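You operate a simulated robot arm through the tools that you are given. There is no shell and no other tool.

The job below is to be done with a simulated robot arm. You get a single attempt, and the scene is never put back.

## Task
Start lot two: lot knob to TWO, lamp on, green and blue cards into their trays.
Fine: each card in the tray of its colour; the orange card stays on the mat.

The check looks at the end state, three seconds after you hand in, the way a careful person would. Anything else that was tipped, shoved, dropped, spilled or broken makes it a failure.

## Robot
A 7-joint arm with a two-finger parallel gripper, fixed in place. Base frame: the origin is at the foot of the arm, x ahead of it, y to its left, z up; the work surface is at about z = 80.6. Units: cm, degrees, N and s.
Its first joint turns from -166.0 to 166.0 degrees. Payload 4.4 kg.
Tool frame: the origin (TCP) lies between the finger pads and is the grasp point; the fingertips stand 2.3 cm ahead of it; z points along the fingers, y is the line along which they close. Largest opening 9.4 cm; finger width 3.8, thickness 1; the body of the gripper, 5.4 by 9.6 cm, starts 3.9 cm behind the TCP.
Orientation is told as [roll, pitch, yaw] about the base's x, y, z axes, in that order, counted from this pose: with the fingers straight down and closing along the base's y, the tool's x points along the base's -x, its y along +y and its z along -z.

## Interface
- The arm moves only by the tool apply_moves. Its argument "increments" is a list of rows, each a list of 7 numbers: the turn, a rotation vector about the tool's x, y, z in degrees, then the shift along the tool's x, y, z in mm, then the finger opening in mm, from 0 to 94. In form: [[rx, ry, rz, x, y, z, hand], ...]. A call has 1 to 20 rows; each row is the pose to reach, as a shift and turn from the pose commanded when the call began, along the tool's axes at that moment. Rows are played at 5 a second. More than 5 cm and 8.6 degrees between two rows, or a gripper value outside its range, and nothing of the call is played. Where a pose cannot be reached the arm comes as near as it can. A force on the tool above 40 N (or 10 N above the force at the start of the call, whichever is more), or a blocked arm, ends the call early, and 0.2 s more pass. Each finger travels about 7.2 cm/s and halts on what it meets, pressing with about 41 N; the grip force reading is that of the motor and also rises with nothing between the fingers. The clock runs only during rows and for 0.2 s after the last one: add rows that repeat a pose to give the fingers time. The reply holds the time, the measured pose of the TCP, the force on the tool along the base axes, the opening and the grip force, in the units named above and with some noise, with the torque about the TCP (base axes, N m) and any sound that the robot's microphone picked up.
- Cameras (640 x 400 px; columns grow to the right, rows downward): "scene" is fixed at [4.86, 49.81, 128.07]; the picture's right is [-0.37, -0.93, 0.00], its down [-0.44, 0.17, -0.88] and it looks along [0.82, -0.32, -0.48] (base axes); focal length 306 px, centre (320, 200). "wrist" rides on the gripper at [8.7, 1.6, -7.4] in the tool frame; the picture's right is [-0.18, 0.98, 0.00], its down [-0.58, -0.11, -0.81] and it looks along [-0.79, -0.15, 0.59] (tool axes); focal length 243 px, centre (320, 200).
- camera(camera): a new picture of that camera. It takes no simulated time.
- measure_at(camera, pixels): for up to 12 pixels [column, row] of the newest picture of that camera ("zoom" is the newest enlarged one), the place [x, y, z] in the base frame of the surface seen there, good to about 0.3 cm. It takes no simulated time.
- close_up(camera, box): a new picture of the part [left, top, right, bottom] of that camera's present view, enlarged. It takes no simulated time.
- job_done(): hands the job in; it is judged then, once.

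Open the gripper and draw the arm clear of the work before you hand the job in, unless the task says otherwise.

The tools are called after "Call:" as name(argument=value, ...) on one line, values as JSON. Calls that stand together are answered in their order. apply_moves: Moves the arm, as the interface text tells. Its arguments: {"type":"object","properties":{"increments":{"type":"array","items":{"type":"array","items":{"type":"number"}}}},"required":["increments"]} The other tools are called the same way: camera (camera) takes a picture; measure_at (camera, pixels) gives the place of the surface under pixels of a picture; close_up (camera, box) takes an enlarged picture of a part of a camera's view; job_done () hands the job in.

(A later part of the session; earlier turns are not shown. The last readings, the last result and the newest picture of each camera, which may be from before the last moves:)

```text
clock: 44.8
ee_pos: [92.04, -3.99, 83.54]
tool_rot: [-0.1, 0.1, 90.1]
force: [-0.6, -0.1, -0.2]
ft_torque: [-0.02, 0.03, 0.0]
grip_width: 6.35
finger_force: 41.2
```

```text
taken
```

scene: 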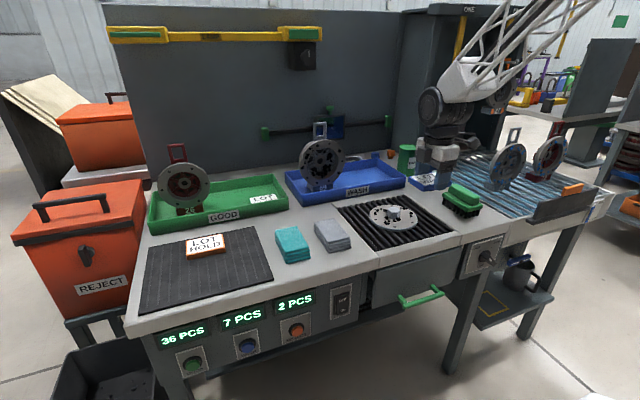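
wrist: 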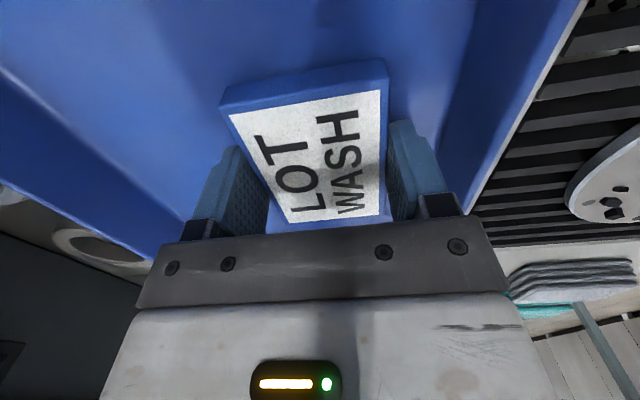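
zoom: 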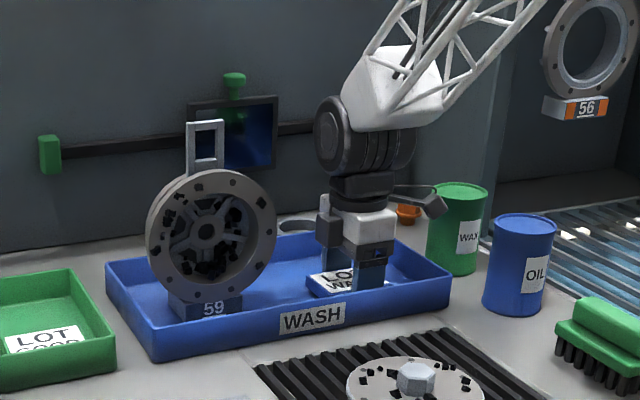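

Card is inside the tray; I lower to the floor with small steps.

Call:
apply_moves(increments=[[0, 0, 0, 0, 0, 2, 40], [0, 0, 0, 0, 0, 4, 40], [0, 0, 0, 0, 0, 5, 40], [0, 0, 0, 0, 0, 6, 40], [0, 0, 0, 0, 0, 6.5, 40], [0, 0, 0, 0, 0, 7, 40], [0, 0, 0, 0, 0, 7, 40]])

```text
clock: 46.4
ee_pos: [91.92, -3.89, 82.89]
tool_rot: [-0.2, -0.1, 90.2]
force: [-6.3, 10.0, 21.3]
ft_torque: [0.03, 0.99, -0.43]
grip_width: 6.36
finger_force: 41.2
```

Contact (21 N): the card is on the floor. I ease up slightly, open to 73 mm, lift and retract over the table front.

Call:
apply_moves(increments=[[0, 0, 0, 0, 0, -0.6, 40], [0, 0, 0, 0, 0, -0.6, 66], [0, 0, 0, 0, 0, -0.6, 73], [0, 0, 0, 0, 0, -0.6, 73], [0, 0, 0, 0, 0, -10, 73], [0, 0, 0, 0, 0, -30, 73], [0, 0, 0, 0, 0, -65, 73], [0, 0, 0, 0, 0, -105, 73], [0, 0, 0, 0, 0, -140, 73], [0, 0, 0, 0, 30, -170, 73], [0, 0, 0, 0, 75, -180, 73], [0, 0, 0, 0, 120, -180, 73], [0, 0, 0, 0, 165, -180, 73], [0, 0, 0, 0, 210, -180, 60], [0, 0, 0, 0, 255, -180, 60], [0, 0, 0, 0, 300, -180, 60], [0, 0, 0, 0, 345, -180, 60], [0, 0, 0, 0, 390, -180, 60], [0, 0, 0, 0, 420, -180, 60], [0, 0, 0, 0, 420, -180, 60]])

Call:
camera(camera="scene")

Call:
close_up(camera="scene", box=[140, 150, 420, 310])

```text
clock: 50.6
ee_pos: [49.99, -4.12, 100.67]
tool_rot: [-0.1, 0.0, 90.0]
force: [0.0, -0.7, -0.3]
ft_torque: [0.0, 0.0, 0.03]
grip_width: 6.01
finger_force: 0.0
```

```text
taken
```

scene: 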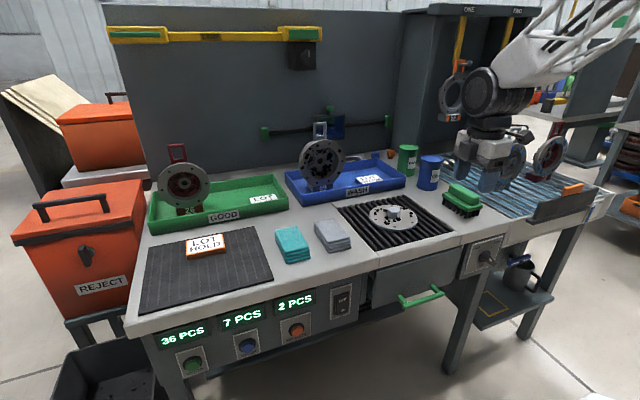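

```text
2.29 times, centred on (280, 230) of scene
```

zoom: 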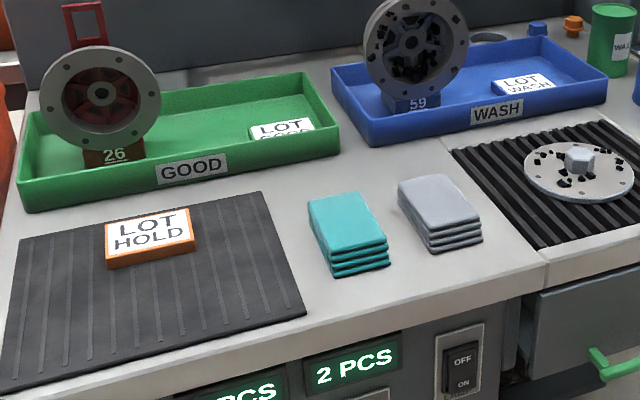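

Both cards are in their trays and the orange card is on the mat. Now the knob: I first back off to (38, −22, 100) while turning yaw back to 0.

Call:
apply_moves(increments=[[0, 0, 8.182, 16, 11, 0, 50], [0, 0, 16.364, 33, 22, 0, 50], [0, 0, 24.545, 49, 33, 0, 50], [0, 0, 32.727, 65, 44, 0, 50], [0, 0, 40.909, 82, 55, 0, 50], [0, 0, 49.09, 98, 65, 0, 50], [0, 0, 57.27, 115, 76, 0, 50], [0, 0, 65.45, 131, 87, 0, 50], [0, 0, 73.64, 147, 98, 0, 50], [0, 0, 81.82, 164, 109, 0, 50], [0, 0, 90, 180, 120, 0, 50], [0, 0, 90, 180, 120, 0, 50]])

Call:
close_up(camera="scene", box=[457, 235, 521, 275])

Call:
camera(camera="scene")

```text
clock: 53.2
ee_pos: [38.11, -21.93, 100.82]
tool_rot: [0.0, 0.0, 0.0]
force: [0.4, 0.3, -0.4]
ft_torque: [-0.03, -0.02, -0.02]
grip_width: 4.99
finger_force: 0.1
```

```text
10.00 times, centred on (489, 255) of scene
```

zoom: 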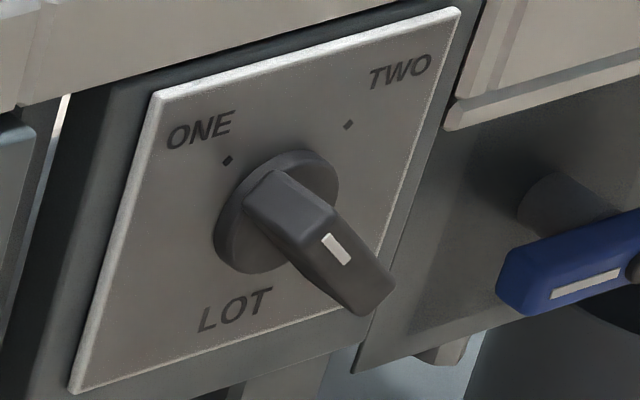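

```text
taken
```

scene: 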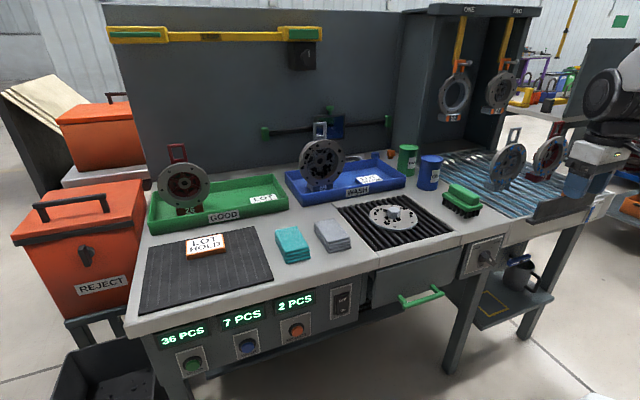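

I measure points over the knob bar to get its axis, thickness and front depth.

Call:
measure_at(camera="zoom", pixels=[[255, 195], [270, 178], [300, 245], [325, 212], [312, 235], [345, 235], [340, 275], [370, 265], [360, 308], [388, 285], [225, 235], [330, 180]])

Call:
measure_at(camera="zoom", pixels=[[320, 215], [335, 245], [350, 262], [350, 300], [375, 300], [385, 275], [290, 155], [270, 268], [330, 225], [240, 170], [280, 200], [290, 225]])

```text
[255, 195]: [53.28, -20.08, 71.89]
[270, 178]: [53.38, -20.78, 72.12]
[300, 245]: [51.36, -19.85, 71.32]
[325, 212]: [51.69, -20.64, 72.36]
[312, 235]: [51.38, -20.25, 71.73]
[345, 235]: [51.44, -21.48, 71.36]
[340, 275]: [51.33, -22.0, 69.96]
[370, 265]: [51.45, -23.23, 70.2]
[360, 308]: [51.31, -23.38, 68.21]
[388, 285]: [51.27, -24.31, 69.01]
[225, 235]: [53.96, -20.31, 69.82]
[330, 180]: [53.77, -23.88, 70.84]
```

```text
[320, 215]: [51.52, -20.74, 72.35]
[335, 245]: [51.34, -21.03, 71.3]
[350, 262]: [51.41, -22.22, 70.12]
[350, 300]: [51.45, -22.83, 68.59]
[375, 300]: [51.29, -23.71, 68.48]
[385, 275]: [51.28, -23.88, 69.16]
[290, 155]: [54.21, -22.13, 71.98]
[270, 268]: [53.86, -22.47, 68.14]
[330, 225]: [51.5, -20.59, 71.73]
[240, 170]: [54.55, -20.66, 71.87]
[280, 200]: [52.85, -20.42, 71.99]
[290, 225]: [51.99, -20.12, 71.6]
```

The knob bar's centre is (y,z) ≈ (−22.1, 70.2), axis at 45° toward ONE, front at x ≈ 51.35, thickness ≈ 1.3. I swing the tool to point forward (+x) while lowering partly.

Call:
apply_moves(increments=[[0, -8.182, 0, 0, 0, 10, 50], [0, -16.364, 0, 0, 0, 20, 50], [0, -24.545, 0, 0, 0, 30, 50], [0, -32.727, 0, 0, 0, 40, 50], [0, -40.909, 0, 0, 0, 50, 50], [0, -49.09, 0, 0, 0, 60, 50], [0, -57.27, 0, 0, 0, 70, 50], [0, -65.45, 0, 0, 0, 80, 50], [0, -73.64, 0, 0, 0, 90, 50], [0, -81.82, 0, 0, 0, 100, 50], [0, -90, 0, 0, 0, 110, 50], [0, -90, 0, 0, 0, 110, 50]])

Call:
camera(camera="scene")

Call:
camera(camera="wrist")

```text
clock: 55.0
ee_pos: [39.71, -12.0, 78.54]
tool_rot: [22.6, -47.0, -6.1]
force: [0.1, 0.6, -0.3]
ft_torque: [0.02, 0.0, 0.01]
grip_width: 5.0
finger_force: 0.1
stopped in row 8: the arm was blocked; the commanded pose is now the measured one
```

```text
taken
```

scene: 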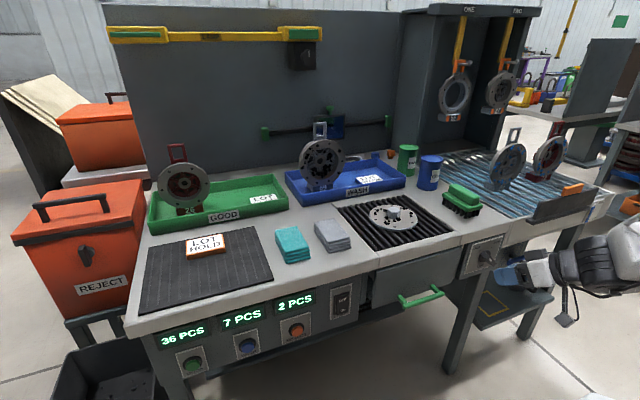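

```text
taken
```

wrist: 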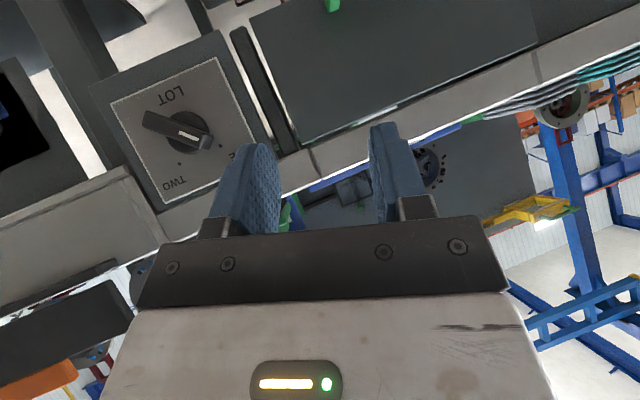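

The arm was blocked at x ≈ 38 (too near the base for a horizontal tool). I go back up and forward to (48, −22, 105), straightening roll/yaw to 0 at pitch −47, before trying the turn there.

Call:
apply_moves(increments=[[0, 0, 0, -30, -2, -10, 50], [2, 0.1, -0.5, -60, -8, -30, 50], [5, 0.2, -1, -95, -14, -50, 50], [8, 0.4, -2, -130, -20, -70, 50], [11, 0.5, -2.7, -165, -26, -90, 50], [14, 0.6, -3.3, -200, -32, -110, 50], [17, 0.8, -4, -235, -37, -128, 50], [18.1, 0.84, -4.1, -257, -40.4, -138.6, 50], [18.1, 0.84, -4.1, -257, -40.4, -138.6, 50]])

Call:
camera(camera="scene")

```text
clock: 57.0
ee_pos: [48.12, -22.39, 105.51]
tool_rot: [-0.3, -47.3, 0.0]
force: [0.6, 0.1, 0.8]
ft_torque: [0.01, 0.0, -0.01]
grip_width: 5.01
finger_force: 0.1
```

```text
taken
```

scene: 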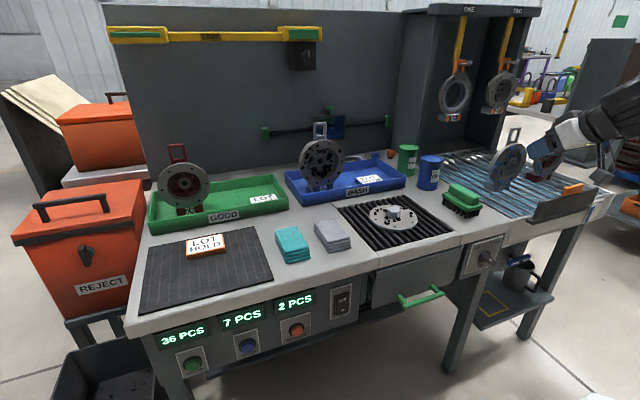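

That worked (pitch −47 at (48, −22, 105)). Now I pitch the remaining 43° in place.

Call:
apply_moves(increments=[[0, -7.2, 0, 0, 0, 0, 50], [0, -14.4, 0, 0, 0, 0, 50], [0, -21.6, 0, 0, 0, 0, 50], [0, -28.8, 0, 0, 0, 0, 50], [0, -36, 0, 0, 0, 0, 50], [0, -42.8, 0, 0, 0, 0, 50], [0, -42.8, 0, 0, 0, 0, 50]])

Call:
camera(camera="scene")

Call:
camera(camera="wrist")

```text
clock: 58.6
ee_pos: [47.66, -22.25, 104.91]
tool_rot: [10.1, -89.7, -10.5]
force: [0.4, -0.7, 0.8]
ft_torque: [0.0, 0.02, -0.01]
grip_width: 5.0
finger_force: 0.0
```

```text
taken
```

scene: 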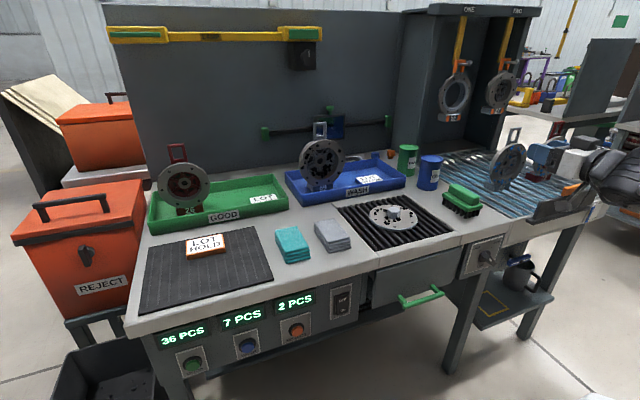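

```text
taken
```

wrist: 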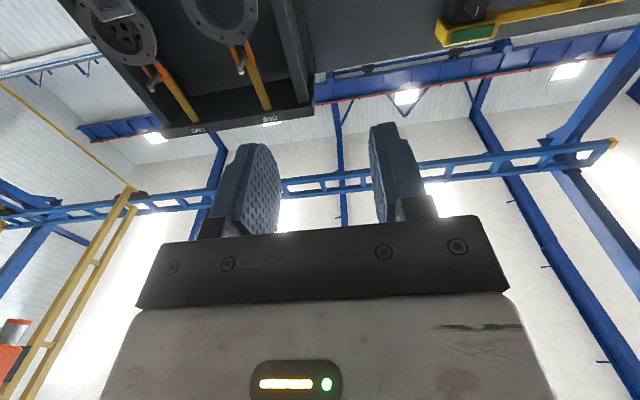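

The tool now points horizontally forward. I lower straight down in front of the bench at x ≈ 46 to knob height.

Call:
apply_moves(increments=[[0, 0, 0, 0, 0, -16, 50], [0, 0, 0, 40, 0, -16, 50], [0, 0, 0, 80, 0, -16, 50], [0, 0, 0, 120, 0, -16, 50], [0, 0, 0, 160, 0, -16, 50], [0, 0, 0, 200, 0, -16, 50], [0, 0, 0, 240, 0, -16, 50], [0, 0, 0, 280, 0, -16, 50], [0, 0, 0, 320, 0, -16, 50], [0, 0, 0, 348, 0, -16, 50], [0, 0, 0, 348, 0, -16, 50]])

Call:
camera(camera="scene")

```text
clock: 61.0
ee_pos: [47.16, -21.01, 71.67]
tool_rot: [-137.4, -88.8, 139.2]
force: [0.7, 1.0, 0.3]
ft_torque: [0.02, -0.01, 0.0]
grip_width: 4.99
finger_force: 0.0
```

```text
taken
```

scene: 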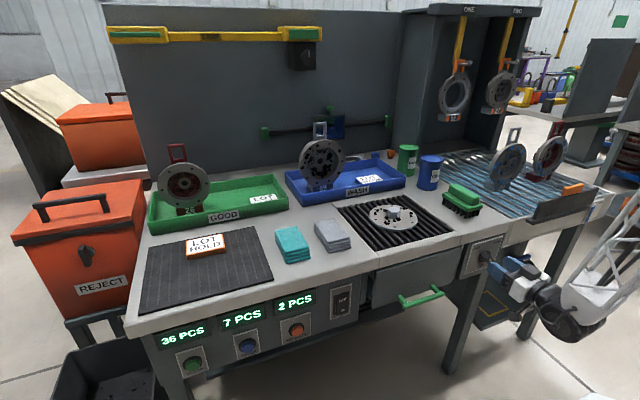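

Pose is close but about 1 cm off the command (47.2, −21.0, 71.7), maybe near a limit. I now roll −45° about the tool axis to match the bar, with 40 mm opening, and see what pose results.

Call:
apply_moves(increments=[[0, 0, -7.5, 0, 0, 0, 40], [0, 0, -15, 0, 0, 0, 40], [0, 0, -22.5, 0, 0, 0, 40], [0, 0, -30, 0, 0, 0, 40], [0, 0, -37.5, 0, 0, 0, 40], [0, 0, -45, 0, 0, 0, 40], [0, 0, -45, 0, 0, 0, 40], [0, 0, -45, 0, 0, 0, 40]])

Call:
camera(camera="wrist")

Call:
close_up(camera="scene", box=[430, 190, 640, 330])

```text
clock: 61.9
ee_pos: [40.95, -13.36, 63.96]
tool_rot: [4.3, -71.1, 10.3]
force: [-0.3, 1.0, -0.8]
ft_torque: [0.02, 0.01, -0.01]
grip_width: 3.99
finger_force: 0.0
out of reach, approached as far as the arm can: row 1, 2, 3, 4
stopped in row 4: the arm was blocked; the commanded pose is now the measured one
```

```text
taken
```

wrist: 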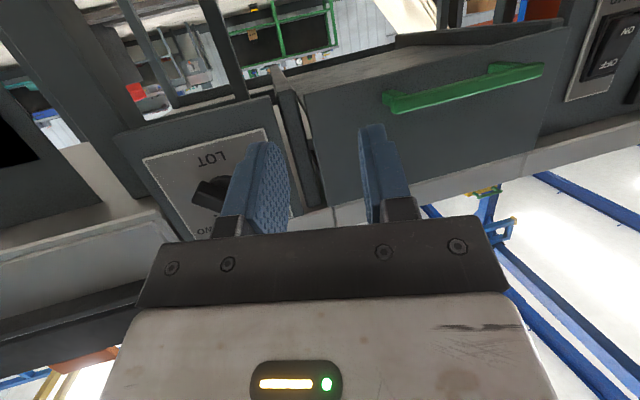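

```text
2.86 times, centred on (535, 260) of scene
```

zoom: 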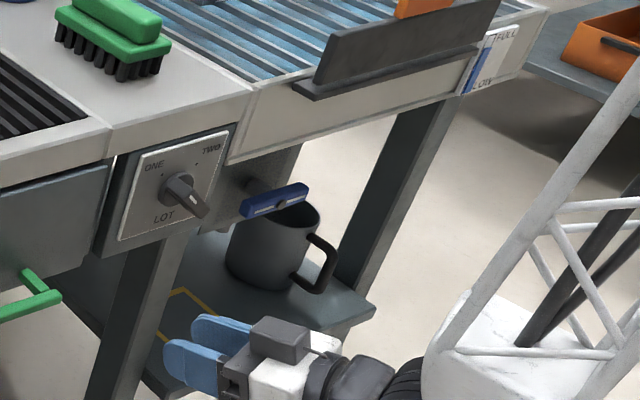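

The −45° roll is out of reach here, so gripping is impractical; nothing was touched. Instead I'll push the bar sideways with closed fingertips from a moderate tilt (pitch −55). I first move to a staging pose at about (47, −15, 76), roll/yaw 0.

Call:
apply_moves(increments=[[2.7, 3.2, 1.1, -27, -5.6, 2.5, 20], [5.4, 6.4, 2.1, -53, -11, 5, 0], [8.1, 9.5, 3.2, -80, -17, 7.5, 0], [10.8, 12.7, 4.2, -106, -22, 10, 0], [13.5, 15.9, 5.3, -132, -28, 12.5, 0], [13.5, 15.9, 5.3, -132, -28, 12.5, 0], [13.5, 15.9, 5.3, -132, -28, 12.5, 0]])

Call:
camera(camera="wrist")

Call:
close_up(camera="scene", box=[430, 190, 640, 330])

```text
clock: 63.5
ee_pos: [46.65, -15.2, 76.15]
tool_rot: [-0.1, -55.0, -0.2]
force: [-0.3, 0.6, -0.5]
ft_torque: [0.0, 0.01, 0.01]
grip_width: 0.0
finger_force: 40.7
```

```text
taken
```

wrist: 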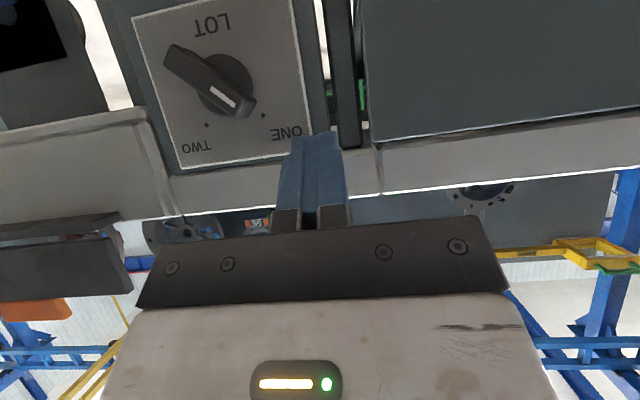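

```text
2.86 times, centred on (535, 260) of scene
```

zoom: 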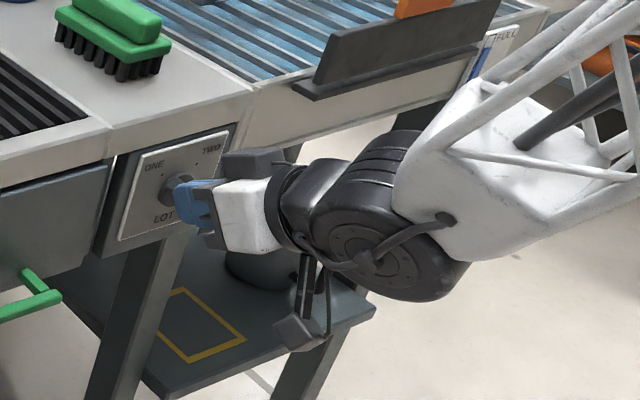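

Reached the pose cleanly (46.7, −15.2, 76.2, pitch −55), and the wrist camera sees the knob. I measure it from this side to refine.

Call:
measure_at(camera="wrist", pixels=[[225, 97], [172, 52], [165, 62], [245, 112], [235, 117], [206, 125], [262, 115], [215, 65], [238, 75], [205, 80], [300, 60], [250, 95]])

Call:
close_up(camera="wrist", box=[130, 0, 330, 170])

```text
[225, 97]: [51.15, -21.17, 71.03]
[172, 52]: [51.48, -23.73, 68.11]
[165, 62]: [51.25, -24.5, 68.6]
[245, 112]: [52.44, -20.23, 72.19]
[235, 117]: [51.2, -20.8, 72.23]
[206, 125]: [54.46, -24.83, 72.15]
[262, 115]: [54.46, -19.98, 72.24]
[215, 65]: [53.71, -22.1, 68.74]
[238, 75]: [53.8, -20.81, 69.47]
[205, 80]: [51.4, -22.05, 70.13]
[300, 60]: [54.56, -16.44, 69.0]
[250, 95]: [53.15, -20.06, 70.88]
```

```text
2.35 times, centred on (230, 85) of wrist
```

zoom: 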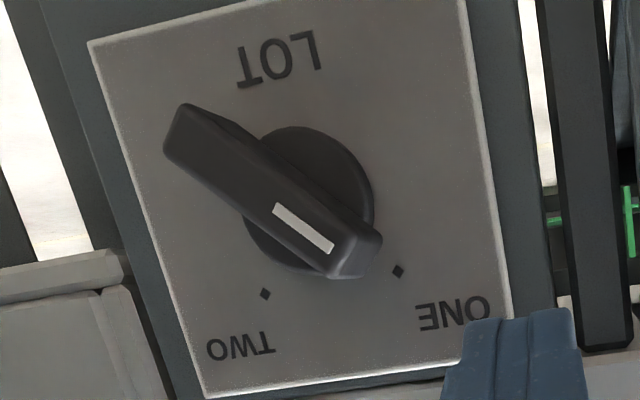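

Bar geometry is confirmed. I bring the closed fingertips beside the upper-left end of the bar: TCP ≈ (50.9, −17.3, 73.9), tip at x ≈ 52.8, z ≈ 72.6.

Call:
apply_moves(increments=[[0, 0, 0, -2, -10, 12, 0], [0, 0, 0, -4, -20, 25, 0], [0, 0, 0, -5, -22, 36, 0], [0, 0, 0, -5.5, -22, 42, 0], [0, 0, 0, -5.5, -22, 46, 0], [0, 0, 0, -5.5, -22, 46, 0]])

Call:
camera(camera="wrist")

Call:
close_up(camera="scene", box=[450, 220, 530, 280])

```text
clock: 64.9
ee_pos: [50.89, -17.34, 73.88]
tool_rot: [-0.1, -55.1, -0.3]
force: [0.1, 0.3, 0.7]
ft_torque: [0.02, -0.01, 0.02]
grip_width: 0.02
finger_force: 40.7
```

```text
taken
```

wrist: 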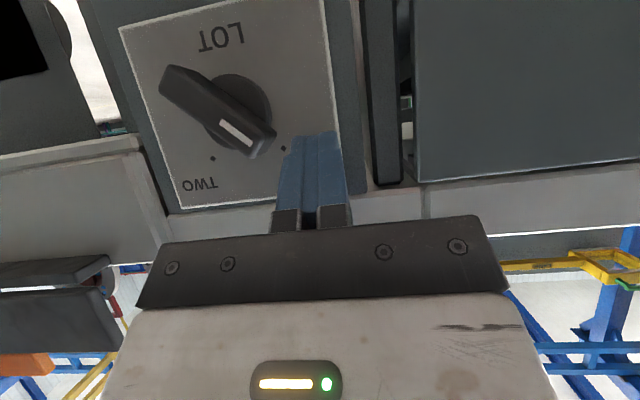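

```text
6.67 times, centred on (490, 250) of scene
```

zoom: 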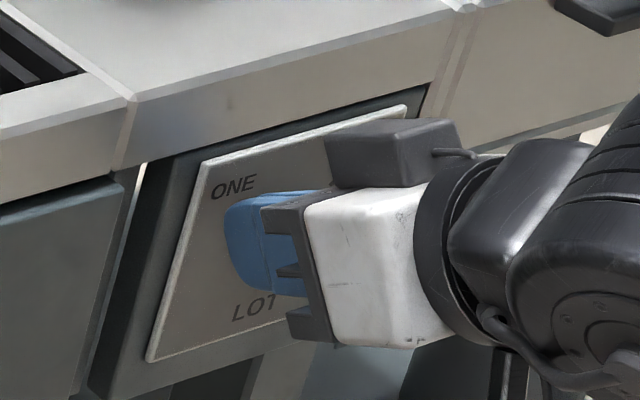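

Fingertips sit just left of the bar's ONE end. I push toward −y in small steps, first to y ≈ −20.3.

Call:
apply_moves(increments=[[0, 0, 0, 0, -6, 0, 0], [0, 0, 0, 0, -11, 0, 0], [0, 0, 0, 0, -14, 0, 0], [0, 0, 0, 0, -17, 0, 0], [0, 0, 0, 0, -20, 0, 0], [0, 0, 0, 0, -23, 0, 0], [0, 0, 0, 0, -26, 0, 0], [0, 0, 0, 0, -29, 0, 0]])

Call:
camera(camera="wrist")

```text
clock: 65.8
ee_pos: [50.93, -18.59, 73.91]
tool_rot: [-0.1, -55.1, 0.0]
force: [-4.3, 18.5, 9.2]
ft_torque: [0.36, -0.01, 0.21]
grip_width: 0.03
finger_force: 41.0
stopped in row 4: the force on the tool passed its limit at 56 N (the readings are from after the stop); the commanded pose is now the measured one
```

```text
taken
```

wrist: 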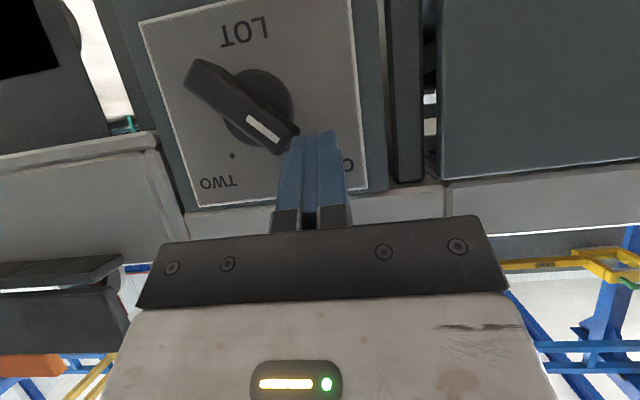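

The stop was from pressing on the bar's end cap (finger too high; force +y/+z). I back off 8 mm, lower 14 mm so the finger meets the lower-left side of the bar, then push right again.

Call:
apply_moves(increments=[[0, 0, 0, 0, 5, 0, 0], [0, 0, 0, 0, 10, 0, 0], [0, 0, 0, 6, 10, 4, 0], [0, 0, 0, 11.5, 10, 8, 0], [0, 0, 0, 11.5, 10, 8, 0]])

Call:
camera(camera="wrist")

```text
clock: 67.0
ee_pos: [50.84, -17.83, 72.37]
tool_rot: [0.0, -55.2, 0.0]
force: [-0.2, 0.3, 0.3]
ft_torque: [0.0, 0.05, -0.01]
grip_width: 0.0
finger_force: 41.3
```

```text
taken
```

wrist: 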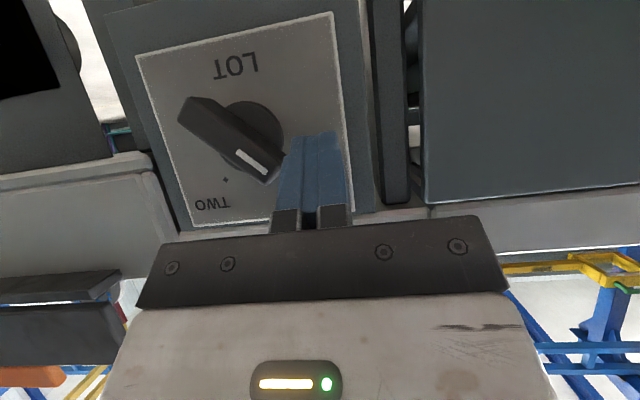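

Finger is now level with the left side of the bar. I push right with a slight rise along the bar's arc.

Call:
apply_moves(increments=[[0, 0, 0, 0, -4, 0, 0], [0, 0, 0, 0, -7, 0, 0], [0, 0, 0, -0.5, -9, -0.3, 0], [0, 0, 0, -1, -11, -0.7, 0], [0, 0, 0, -1.6, -13, -1.1, 0], [0, 0, 0, -2.2, -15, -1.5, 0], [0, 0, 0, -2.8, -17, -1.9, 0], [0, 0, 0, -3.4, -19, -2.3, 0], [0, 0, 0, -4, -21, -2.7, 0], [0, 0, 0, -4.6, -23, -3.1, 0], [0, 0, 0, -4.9, -25, -3.4, 0]])

Call:
camera(camera="wrist")

```text
clock: 68.1
ee_pos: [50.9, -18.75, 72.64]
tool_rot: [0.0, -55.1, 0.2]
force: [-2.8, 16.1, 8.1]
ft_torque: [0.13, -0.05, 0.11]
grip_width: 0.01
finger_force: 40.9
stopped in row 5: the force on the tool passed its limit at 49 N (the readings are from after the stop); the commanded pose is now the measured one
```

```text
taken
```

wrist: 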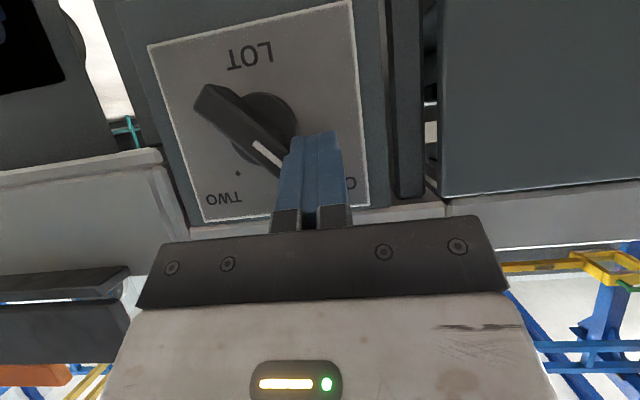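

It again stopped with a +y/+z reaction. I measure where the finger's lower edge and bar end actually are in the wrist view.

Call:
close_up(camera="wrist", box=[180, 60, 380, 220])

Call:
measure_at(camera="wrist", pixels=[[307, 137], [335, 137], [298, 150], [290, 165], [282, 185], [298, 180], [280, 170], [275, 150], [283, 145], [262, 150], [210, 90], [240, 175]])

Call:
close_up(camera="scene", box=[460, 230, 524, 270])

```text
2.50 times, centred on (280, 140) of wrist
```

zoom: 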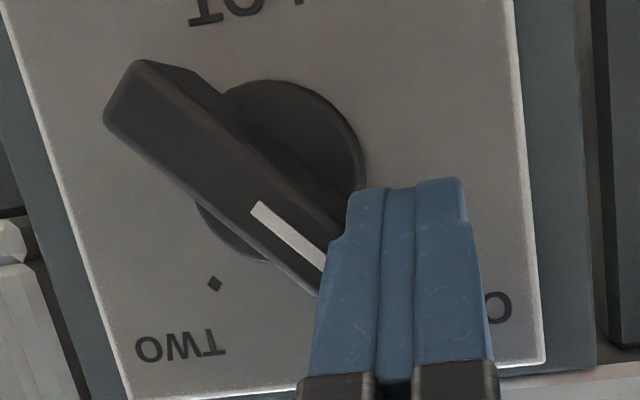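

```text
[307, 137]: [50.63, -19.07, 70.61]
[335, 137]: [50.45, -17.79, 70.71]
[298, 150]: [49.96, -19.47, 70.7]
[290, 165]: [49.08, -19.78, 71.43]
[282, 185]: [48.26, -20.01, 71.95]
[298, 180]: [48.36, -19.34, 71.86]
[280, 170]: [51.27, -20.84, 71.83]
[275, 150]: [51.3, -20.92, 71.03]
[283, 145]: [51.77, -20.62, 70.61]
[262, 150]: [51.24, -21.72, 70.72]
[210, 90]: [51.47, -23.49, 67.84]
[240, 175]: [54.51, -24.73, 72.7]
```

```text
10.00 times, centred on (492, 250) of scene
```

zoom: 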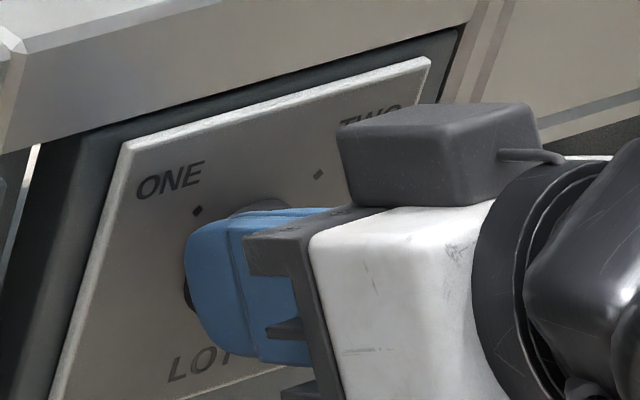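

The flat finger side hits the bar end with too little leverage. Better: go under the ONE half of the bar and push it up and to the right. I back off, lower to z ≈ 68.7 and come in beneath it.

Call:
apply_moves(increments=[[0, 0, 0, 0, 5, -2, 0], [0, 0, 0, 0, 12, -2, 0], [0, 0, 0, 12, 12, 6, 0], [0, 0, 0, 24, 12, 13, 0], [0, 0, 0, 34, 12, 20, 0], [0, 0, 0, 34, 4, 20, 0], [0, 0, 0, 34, -3, 20, 0], [0, 0, 0, 34, -5.5, 20, 0], [0, 0, 0, 34, -5.5, 20, 0]])

Call:
camera(camera="wrist")

Call:
close_up(camera="wrist", box=[180, 100, 380, 260])

```text
clock: 70.1
ee_pos: [50.56, -19.42, 68.73]
tool_rot: [-0.1, -55.1, 0.0]
force: [-3.1, 6.4, -1.4]
ft_torque: [-0.1, -0.07, 0.04]
grip_width: 0.0
finger_force: 41.2
```

```text
taken
```

wrist: 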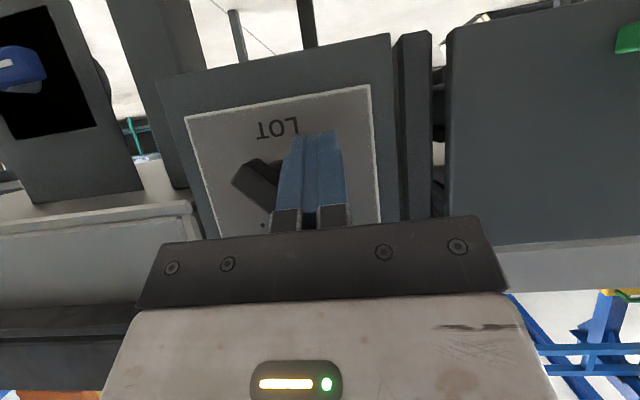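

```text
2.50 times, centred on (280, 180) of wrist
```

zoom: 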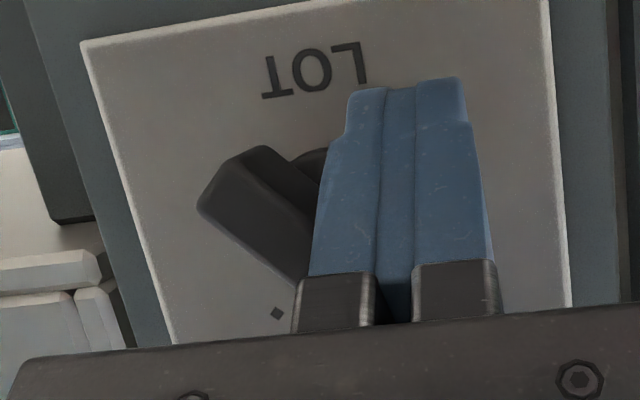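

Light contact (6 N). Now I push up with a gradual shift right, following the bar's arc.

Call:
apply_moves(increments=[[0, 0, 0, -1.6, 0, -1.1, 0], [0, 0, 0, -3.3, 0, -2.3, 0], [0, 0, 0, -4.9, -0.5, -3.4, 0], [0, 0, 0, -6.5, -1.5, -4.6, 0], [0, 0, 0, -8.2, -3, -5.7, 0], [0, 0, 0, -9.8, -5, -6.9, 0], [0, 0, 0, -11.4, -7, -8, 0], [0, 0, 0, -12.5, -9, -8.8, 0], [0, 0, 0, -13.1, -10, -9.2, 0]])

Call:
close_up(camera="wrist", box=[180, 60, 380, 220])

```text
clock: 72.1
ee_pos: [50.45, -20.27, 70.24]
tool_rot: [0.0, -55.0, 0.1]
force: [-11.6, 12.9, 1.6]
ft_torque: [-0.02, 0.07, 0.01]
grip_width: 0.0
finger_force: 41.0
```

```text
2.50 times, centred on (280, 140) of wrist
```

zoom: 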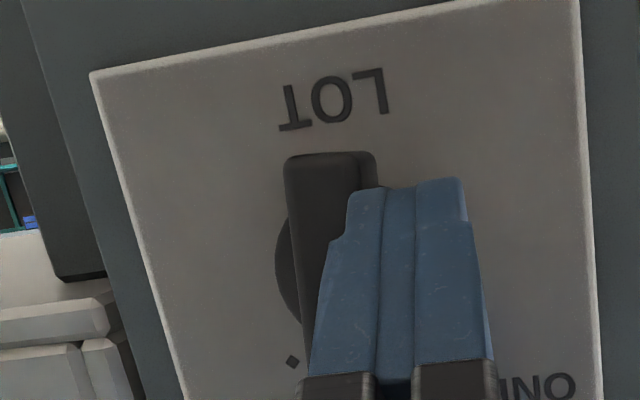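

The bar is now about vertical. I ease off left, raise the finger to its upper part (z ≈ 73.7), and push right.

Call:
apply_moves(increments=[[0, 0, 0, 0, 3, 0, 0], [0, 0, 0, -9, 3, -5, 0], [0, 0, 0, -19, 3, -11, 0], [0, 0, 0, -28, 3, -17, 0], [0, 0, 0, -28, 1, -17, 0], [0, 0, 0, -28, -1, -17, 0], [0, 0, 0, -28, -3, -17, 0], [0, 0, 0, -28, -5, -17, 0], [0, 0, 0, -28, -7, -17, 0]])

Call:
close_up(camera="wrist", box=[180, 60, 380, 220])

```text
clock: 73.9
ee_pos: [50.88, -20.85, 73.69]
tool_rot: [-0.2, -55.3, 0.3]
force: [0.5, -0.4, -0.3]
ft_torque: [0.01, 0.03, -0.01]
grip_width: 0.0
finger_force: 41.4
stopped in row 8: the force on the tool passed its limit at 41 N (the readings are from after the stop); the commanded pose is now the measured one
```

```text
2.50 times, centred on (280, 140) of wrist
```

zoom: 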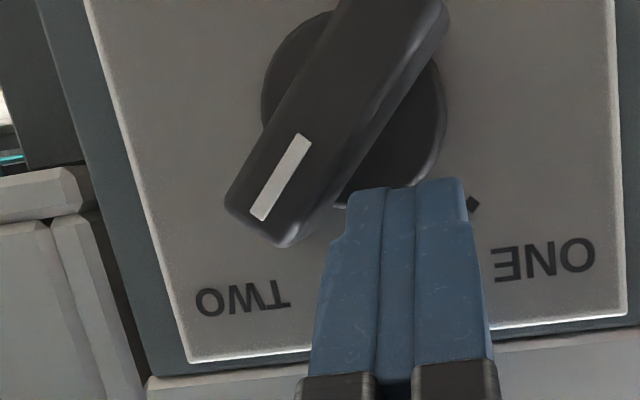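

The knob snapped over toward TWO. I back the finger off and inspect.

Call:
apply_moves(increments=[[0, 0, 0, 0, 6, 0, 0], [0, 0, 0, 0, 12, -10, 0], [0, 0, 0, -10, 15, -40, 0], [0, 0, 0, -20, 15, -75, 0], [0, 0, 0, -20, 15, -75, 0]])

Call:
camera(camera="wrist")

Call:
close_up(camera="scene", box=[457, 235, 521, 275])

Call:
close_up(camera="wrist", box=[130, 0, 330, 170])

```text
clock: 75.1
ee_pos: [46.01, -19.24, 79.8]
tool_rot: [-0.2, -55.3, 0.3]
force: [0.0, -0.5, 0.0]
ft_torque: [-0.02, 0.0, -0.03]
grip_width: 0.0
finger_force: 41.1
```

```text
taken
```

wrist: 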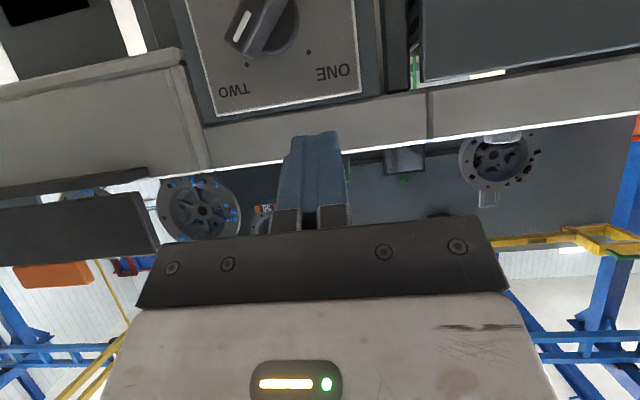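

```text
10.00 times, centred on (489, 255) of scene
```

zoom: 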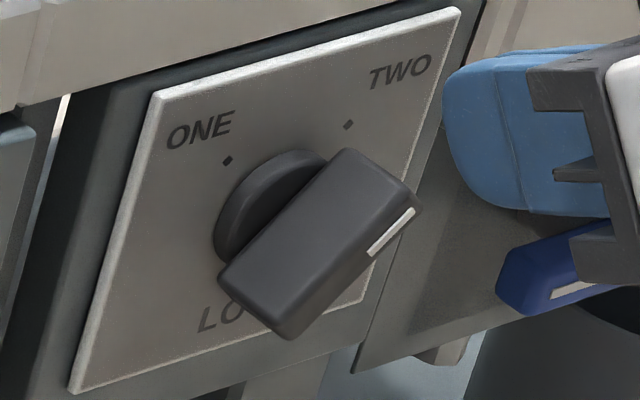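

```text
2.35 times, centred on (230, 85) of wrist
```

zoom: 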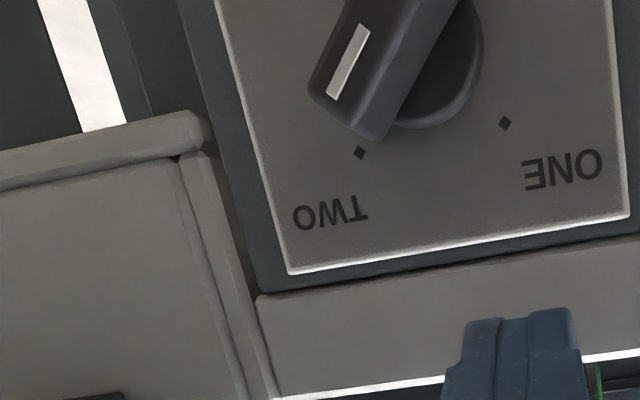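

I measure the bar ends to verify its new angle.

Call:
measure_at(camera="wrist", pixels=[[240, 25], [232, 40], [248, 50], [243, 15], [270, 5], [260, 25], [247, 66], [308, 52]])

Call:
close_up(camera="scene", box=[457, 235, 521, 275])

Call:
measure_at(camera="zoom", pixels=[[410, 212], [372, 252], [390, 232], [295, 328], [340, 285], [270, 322], [400, 185], [235, 282], [350, 155], [347, 125], [227, 160]])

```text
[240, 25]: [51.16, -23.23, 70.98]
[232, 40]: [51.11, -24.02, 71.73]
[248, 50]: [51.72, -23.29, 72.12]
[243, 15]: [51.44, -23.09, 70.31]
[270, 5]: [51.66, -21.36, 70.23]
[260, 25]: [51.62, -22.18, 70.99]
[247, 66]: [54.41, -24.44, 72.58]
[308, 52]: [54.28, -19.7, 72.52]
```

```text
10.00 times, centred on (489, 255) of scene
```

zoom: 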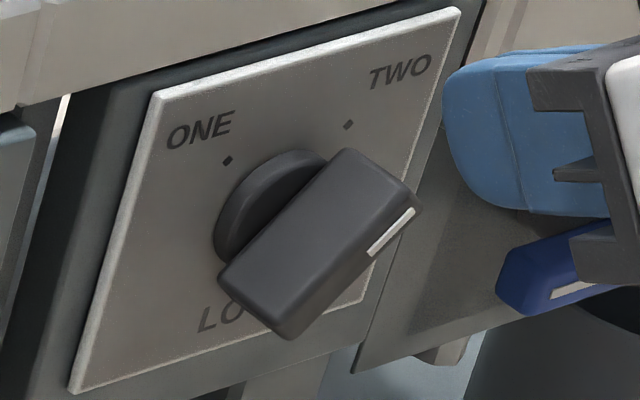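

```text
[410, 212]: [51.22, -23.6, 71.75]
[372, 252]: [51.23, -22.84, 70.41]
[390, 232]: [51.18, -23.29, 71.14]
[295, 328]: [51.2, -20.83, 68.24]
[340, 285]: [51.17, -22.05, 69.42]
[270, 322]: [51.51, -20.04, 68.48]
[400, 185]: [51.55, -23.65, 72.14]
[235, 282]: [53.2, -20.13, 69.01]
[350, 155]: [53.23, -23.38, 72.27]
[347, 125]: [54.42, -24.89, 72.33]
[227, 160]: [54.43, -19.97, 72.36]
```

The bar edge runs from (−20.1, 69.0) to (−23.4, 72.3), i.e. 45° pointing at TWO — the knob is set. Now I move across (x ≈ 45, clear of the drawer handle) toward the lamp rocker at y ≈ 23.2.

Call:
apply_moves(increments=[[0, 0, 0, 5.7, 20, -8, 0], [0, 0, 0, 5.7, 60, -8, 0], [0, 0, 0, 5.7, 105, -8, 0], [0, 0, 0, 5.7, 150, -8, 0], [0, 0, 0, 5.7, 195, -8, 0], [0, 0, 0, 5.7, 240, -8, 0], [0, 0, 0, 5.7, 285, -8, 0], [0, 0, 0, 5.7, 330, -8, 0], [0, 0, 0, 5.7, 375, -8, 0], [0, 0, 0, 5.7, 410, -8, 0], [0, 0, 0, 5.7, 424, -8, 0], [0, 0, 0, 5.7, 424, -8, 0]])

Call:
camera(camera="wrist")

Call:
camera(camera="scene")

```text
clock: 77.7
ee_pos: [45.74, 0.81, 81.95]
tool_rot: [1.4, -54.9, 0.3]
force: [-0.7, -0.5, 0.2]
ft_torque: [-0.05, 0.0, 0.03]
grip_width: 0.0
finger_force: 41.2
out of reach, approached as far as the arm can: row 5, 6, 7, 8, 9, 10, 11, 12
```

```text
taken
```

wrist: 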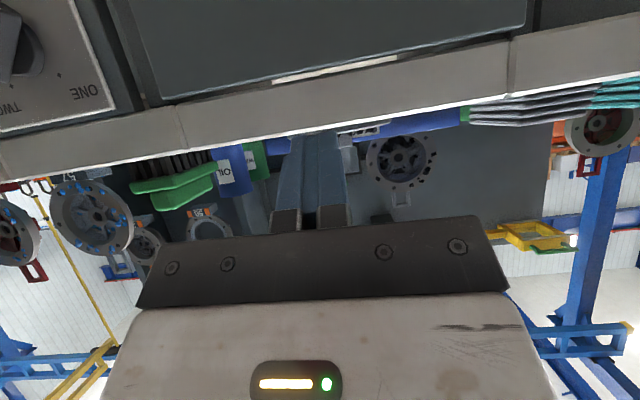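

```text
taken
```

scene: 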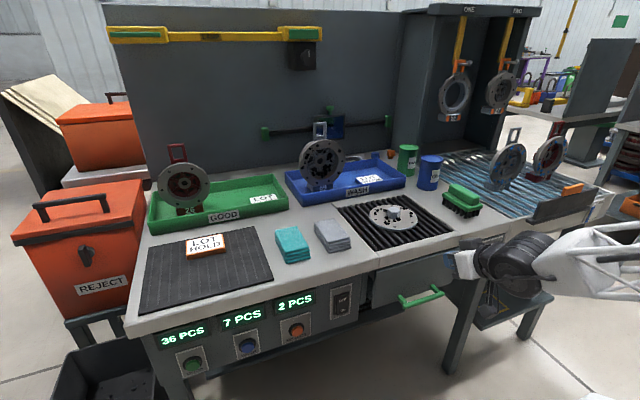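

The arm can't cross y ≈ 0 this close to its base. I bring the command back to y ≈ 1, then raise to about (52, 1, 98) over the bench edge and cross to y ≈ 23 there.

Call:
apply_moves(increments=[[0, 0, 0, 0, -45, 0, 0], [0, 0, 0, 0, -90, 0, 0], [0, 0, 0, 0, -135, 0, 0], [0, 0, 0, 0, -180, 0, 0], [0, 0, 0, 0, -224, 0, 0], [0, 0, 0, -30, -224, -12, 0], [0, 0, 0, -70, -224, -22, 0], [0, 0, 0, -110, -224, -32, 0], [0, 0, 0, -150, -224, -42, 0], [0, 0, 0, -188, -224, -46, 0], [0, 0, 0, -188, -224, -46, 0]])

Call:
camera(camera="scene")

```text
clock: 80.1
ee_pos: [53.65, -20.45, 101.21]
tool_rot: [-0.2, -55.3, 0.4]
force: [0.5, 0.0, -0.2]
ft_torque: [0.01, 0.02, 0.01]
grip_width: 0.0
finger_force: 41.5
```

```text
taken
```

scene: 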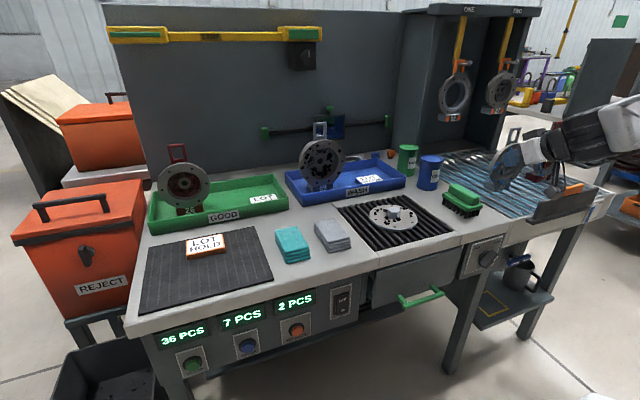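

It is now at (53.7, −20.5, 101.2), above the bench. I cross to y ≈ 23 at this height.

Call:
apply_moves(increments=[[0, 0, 0, 0, 40, 0, 0], [0, 0, 0, 0, 84, 0, 0], [0, 0, 0, 0, 128, 0, 0], [0, 0, 0, 0, 172, 0, 0], [0, 0, 0, 0, 216, 0, 0], [0, 0, 0, 0, 260, 0, 0], [0, 0, 0, 0, 304, 0, 0], [0, 0, 0, 0, 348, 0, 0], [0, 0, 0, 0, 392, 0, 0], [0, 0, 0, 0, 425, 0, 0], [0, 0, 0, 0, 436, 0, 0], [0, 0, 0, 0, 436, 0, 0]])

Call:
camera(camera="scene")

```text
clock: 82.7
ee_pos: [53.88, 23.22, 100.75]
tool_rot: [-0.2, -55.3, 0.4]
force: [-0.5, -0.2, -0.2]
ft_torque: [-0.02, -0.01, 0.02]
grip_width: 0.03
finger_force: 40.6
```

```text
taken
```

scene: 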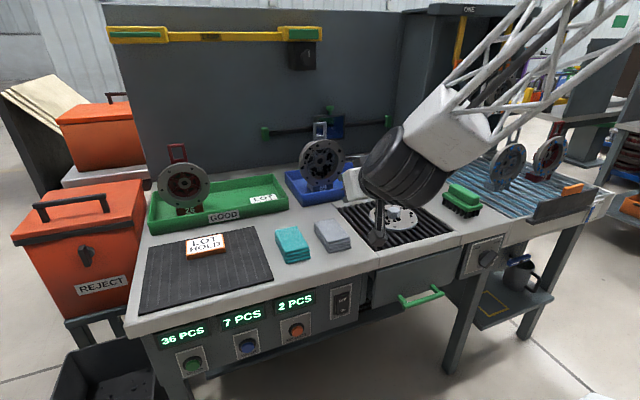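

Crossed cleanly to (53.8, 23.2, 101). Next I pull back to x ≈ 47.5 and descend in front of the bench to z ≈ 75.

Call:
apply_moves(increments=[[0, 0, 0, 18, 0, -26, 0], [0, 0, 0, 36, 0, -52, 0], [0, 0, 0, 66, 0, -31, 0], [0, 0, 0, 98, 0, -8, 0], [0, 0, 0, 130, 0, 14, 0], [0, 0, 0, 162, 0, 36, 0], [0, 0, 0, 194, 0, 59, 0], [0, 0, 0, 226, 0, 81, 0], [0, 0, 0, 246, 0, 95, 0], [0, 0, 0, 246, 0, 95, 0]])

Call:
camera(camera="wrist")

Call:
camera(camera="scene")

```text
clock: 84.9
ee_pos: [47.72, 23.05, 75.22]
tool_rot: [-0.2, -55.3, 0.3]
force: [0.5, -1.2, 0.2]
ft_torque: [0.03, 0.04, -0.02]
grip_width: 0.03
finger_force: 40.8
```

```text
taken
```

wrist: 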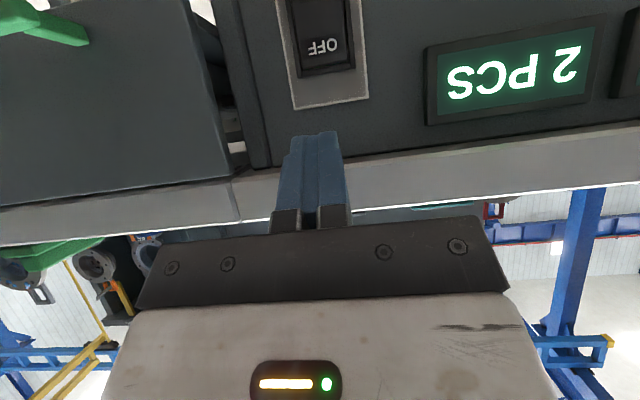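

```text
taken
```

scene: 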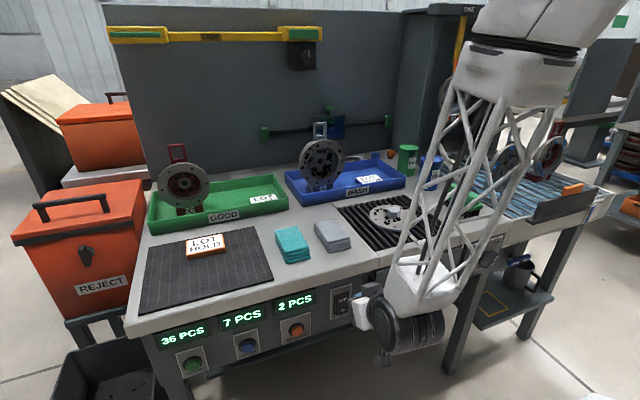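

Reached (47.7, 23.05, 75.2); rocker visible at (325,40) in the wrist view. I lower about 8 cm more to see the ON half.

Call:
apply_moves(increments=[[0, 0, 0, 16, 0, 11, 0], [0, 0, 0, 33, 0, 23, 0], [0, 0, 0, 49, 0, 34, 0], [0, 0, 0, 65, 0, 44, 0], [0, 0, 0, 65, 0, 44, 0]])

Call:
camera(camera="wrist")

Call:
camera(camera="scene")

```text
clock: 86.1
ee_pos: [47.53, 22.94, 67.47]
tool_rot: [-0.1, -55.4, 0.3]
force: [0.6, -0.4, 0.3]
ft_torque: [0.0, 0.02, -0.03]
grip_width: 0.03
finger_force: 41.0
```

```text
taken
```

wrist: 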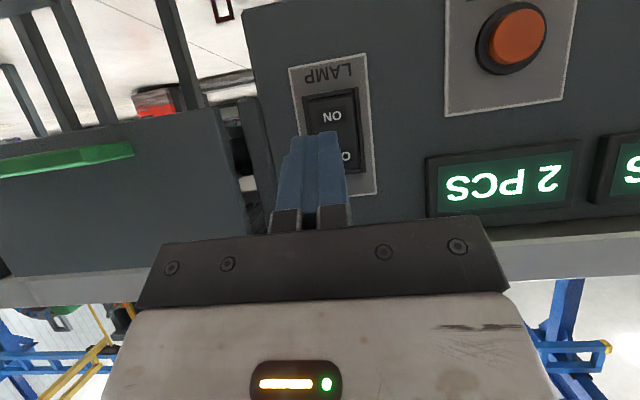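

```text
taken
```

scene: 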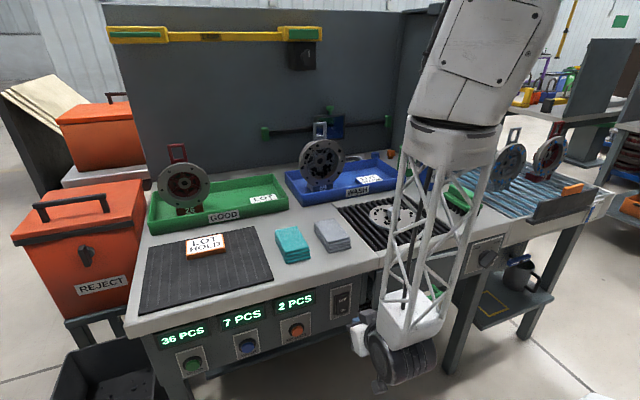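

I measure the rocker from this view to aim the push.

Call:
measure_at(camera="wrist", pixels=[[332, 116], [308, 98], [353, 92], [330, 96], [312, 120], [356, 120], [345, 155], [330, 70], [300, 80], [371, 180], [358, 165]])

Call:
close_up(camera="wrist", box=[250, 40, 410, 200])

```text
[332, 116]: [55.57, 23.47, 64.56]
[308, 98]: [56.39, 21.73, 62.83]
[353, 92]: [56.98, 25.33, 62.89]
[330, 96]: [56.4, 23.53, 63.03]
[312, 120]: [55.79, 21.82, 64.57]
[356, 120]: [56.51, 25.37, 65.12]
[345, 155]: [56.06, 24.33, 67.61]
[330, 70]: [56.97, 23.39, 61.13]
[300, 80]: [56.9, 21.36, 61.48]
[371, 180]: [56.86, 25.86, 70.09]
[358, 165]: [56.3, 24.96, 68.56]
```

```text
2.50 times, centred on (330, 120) of wrist
```

zoom: 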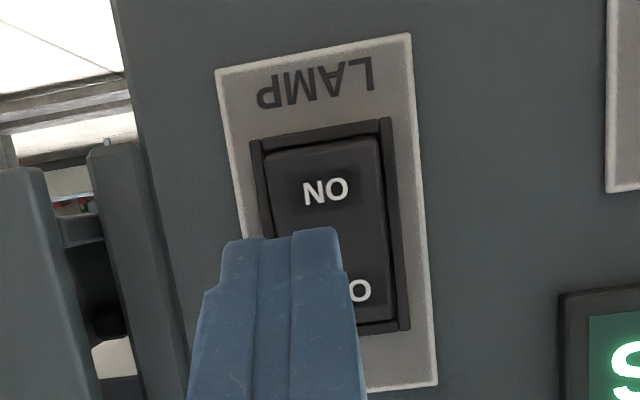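

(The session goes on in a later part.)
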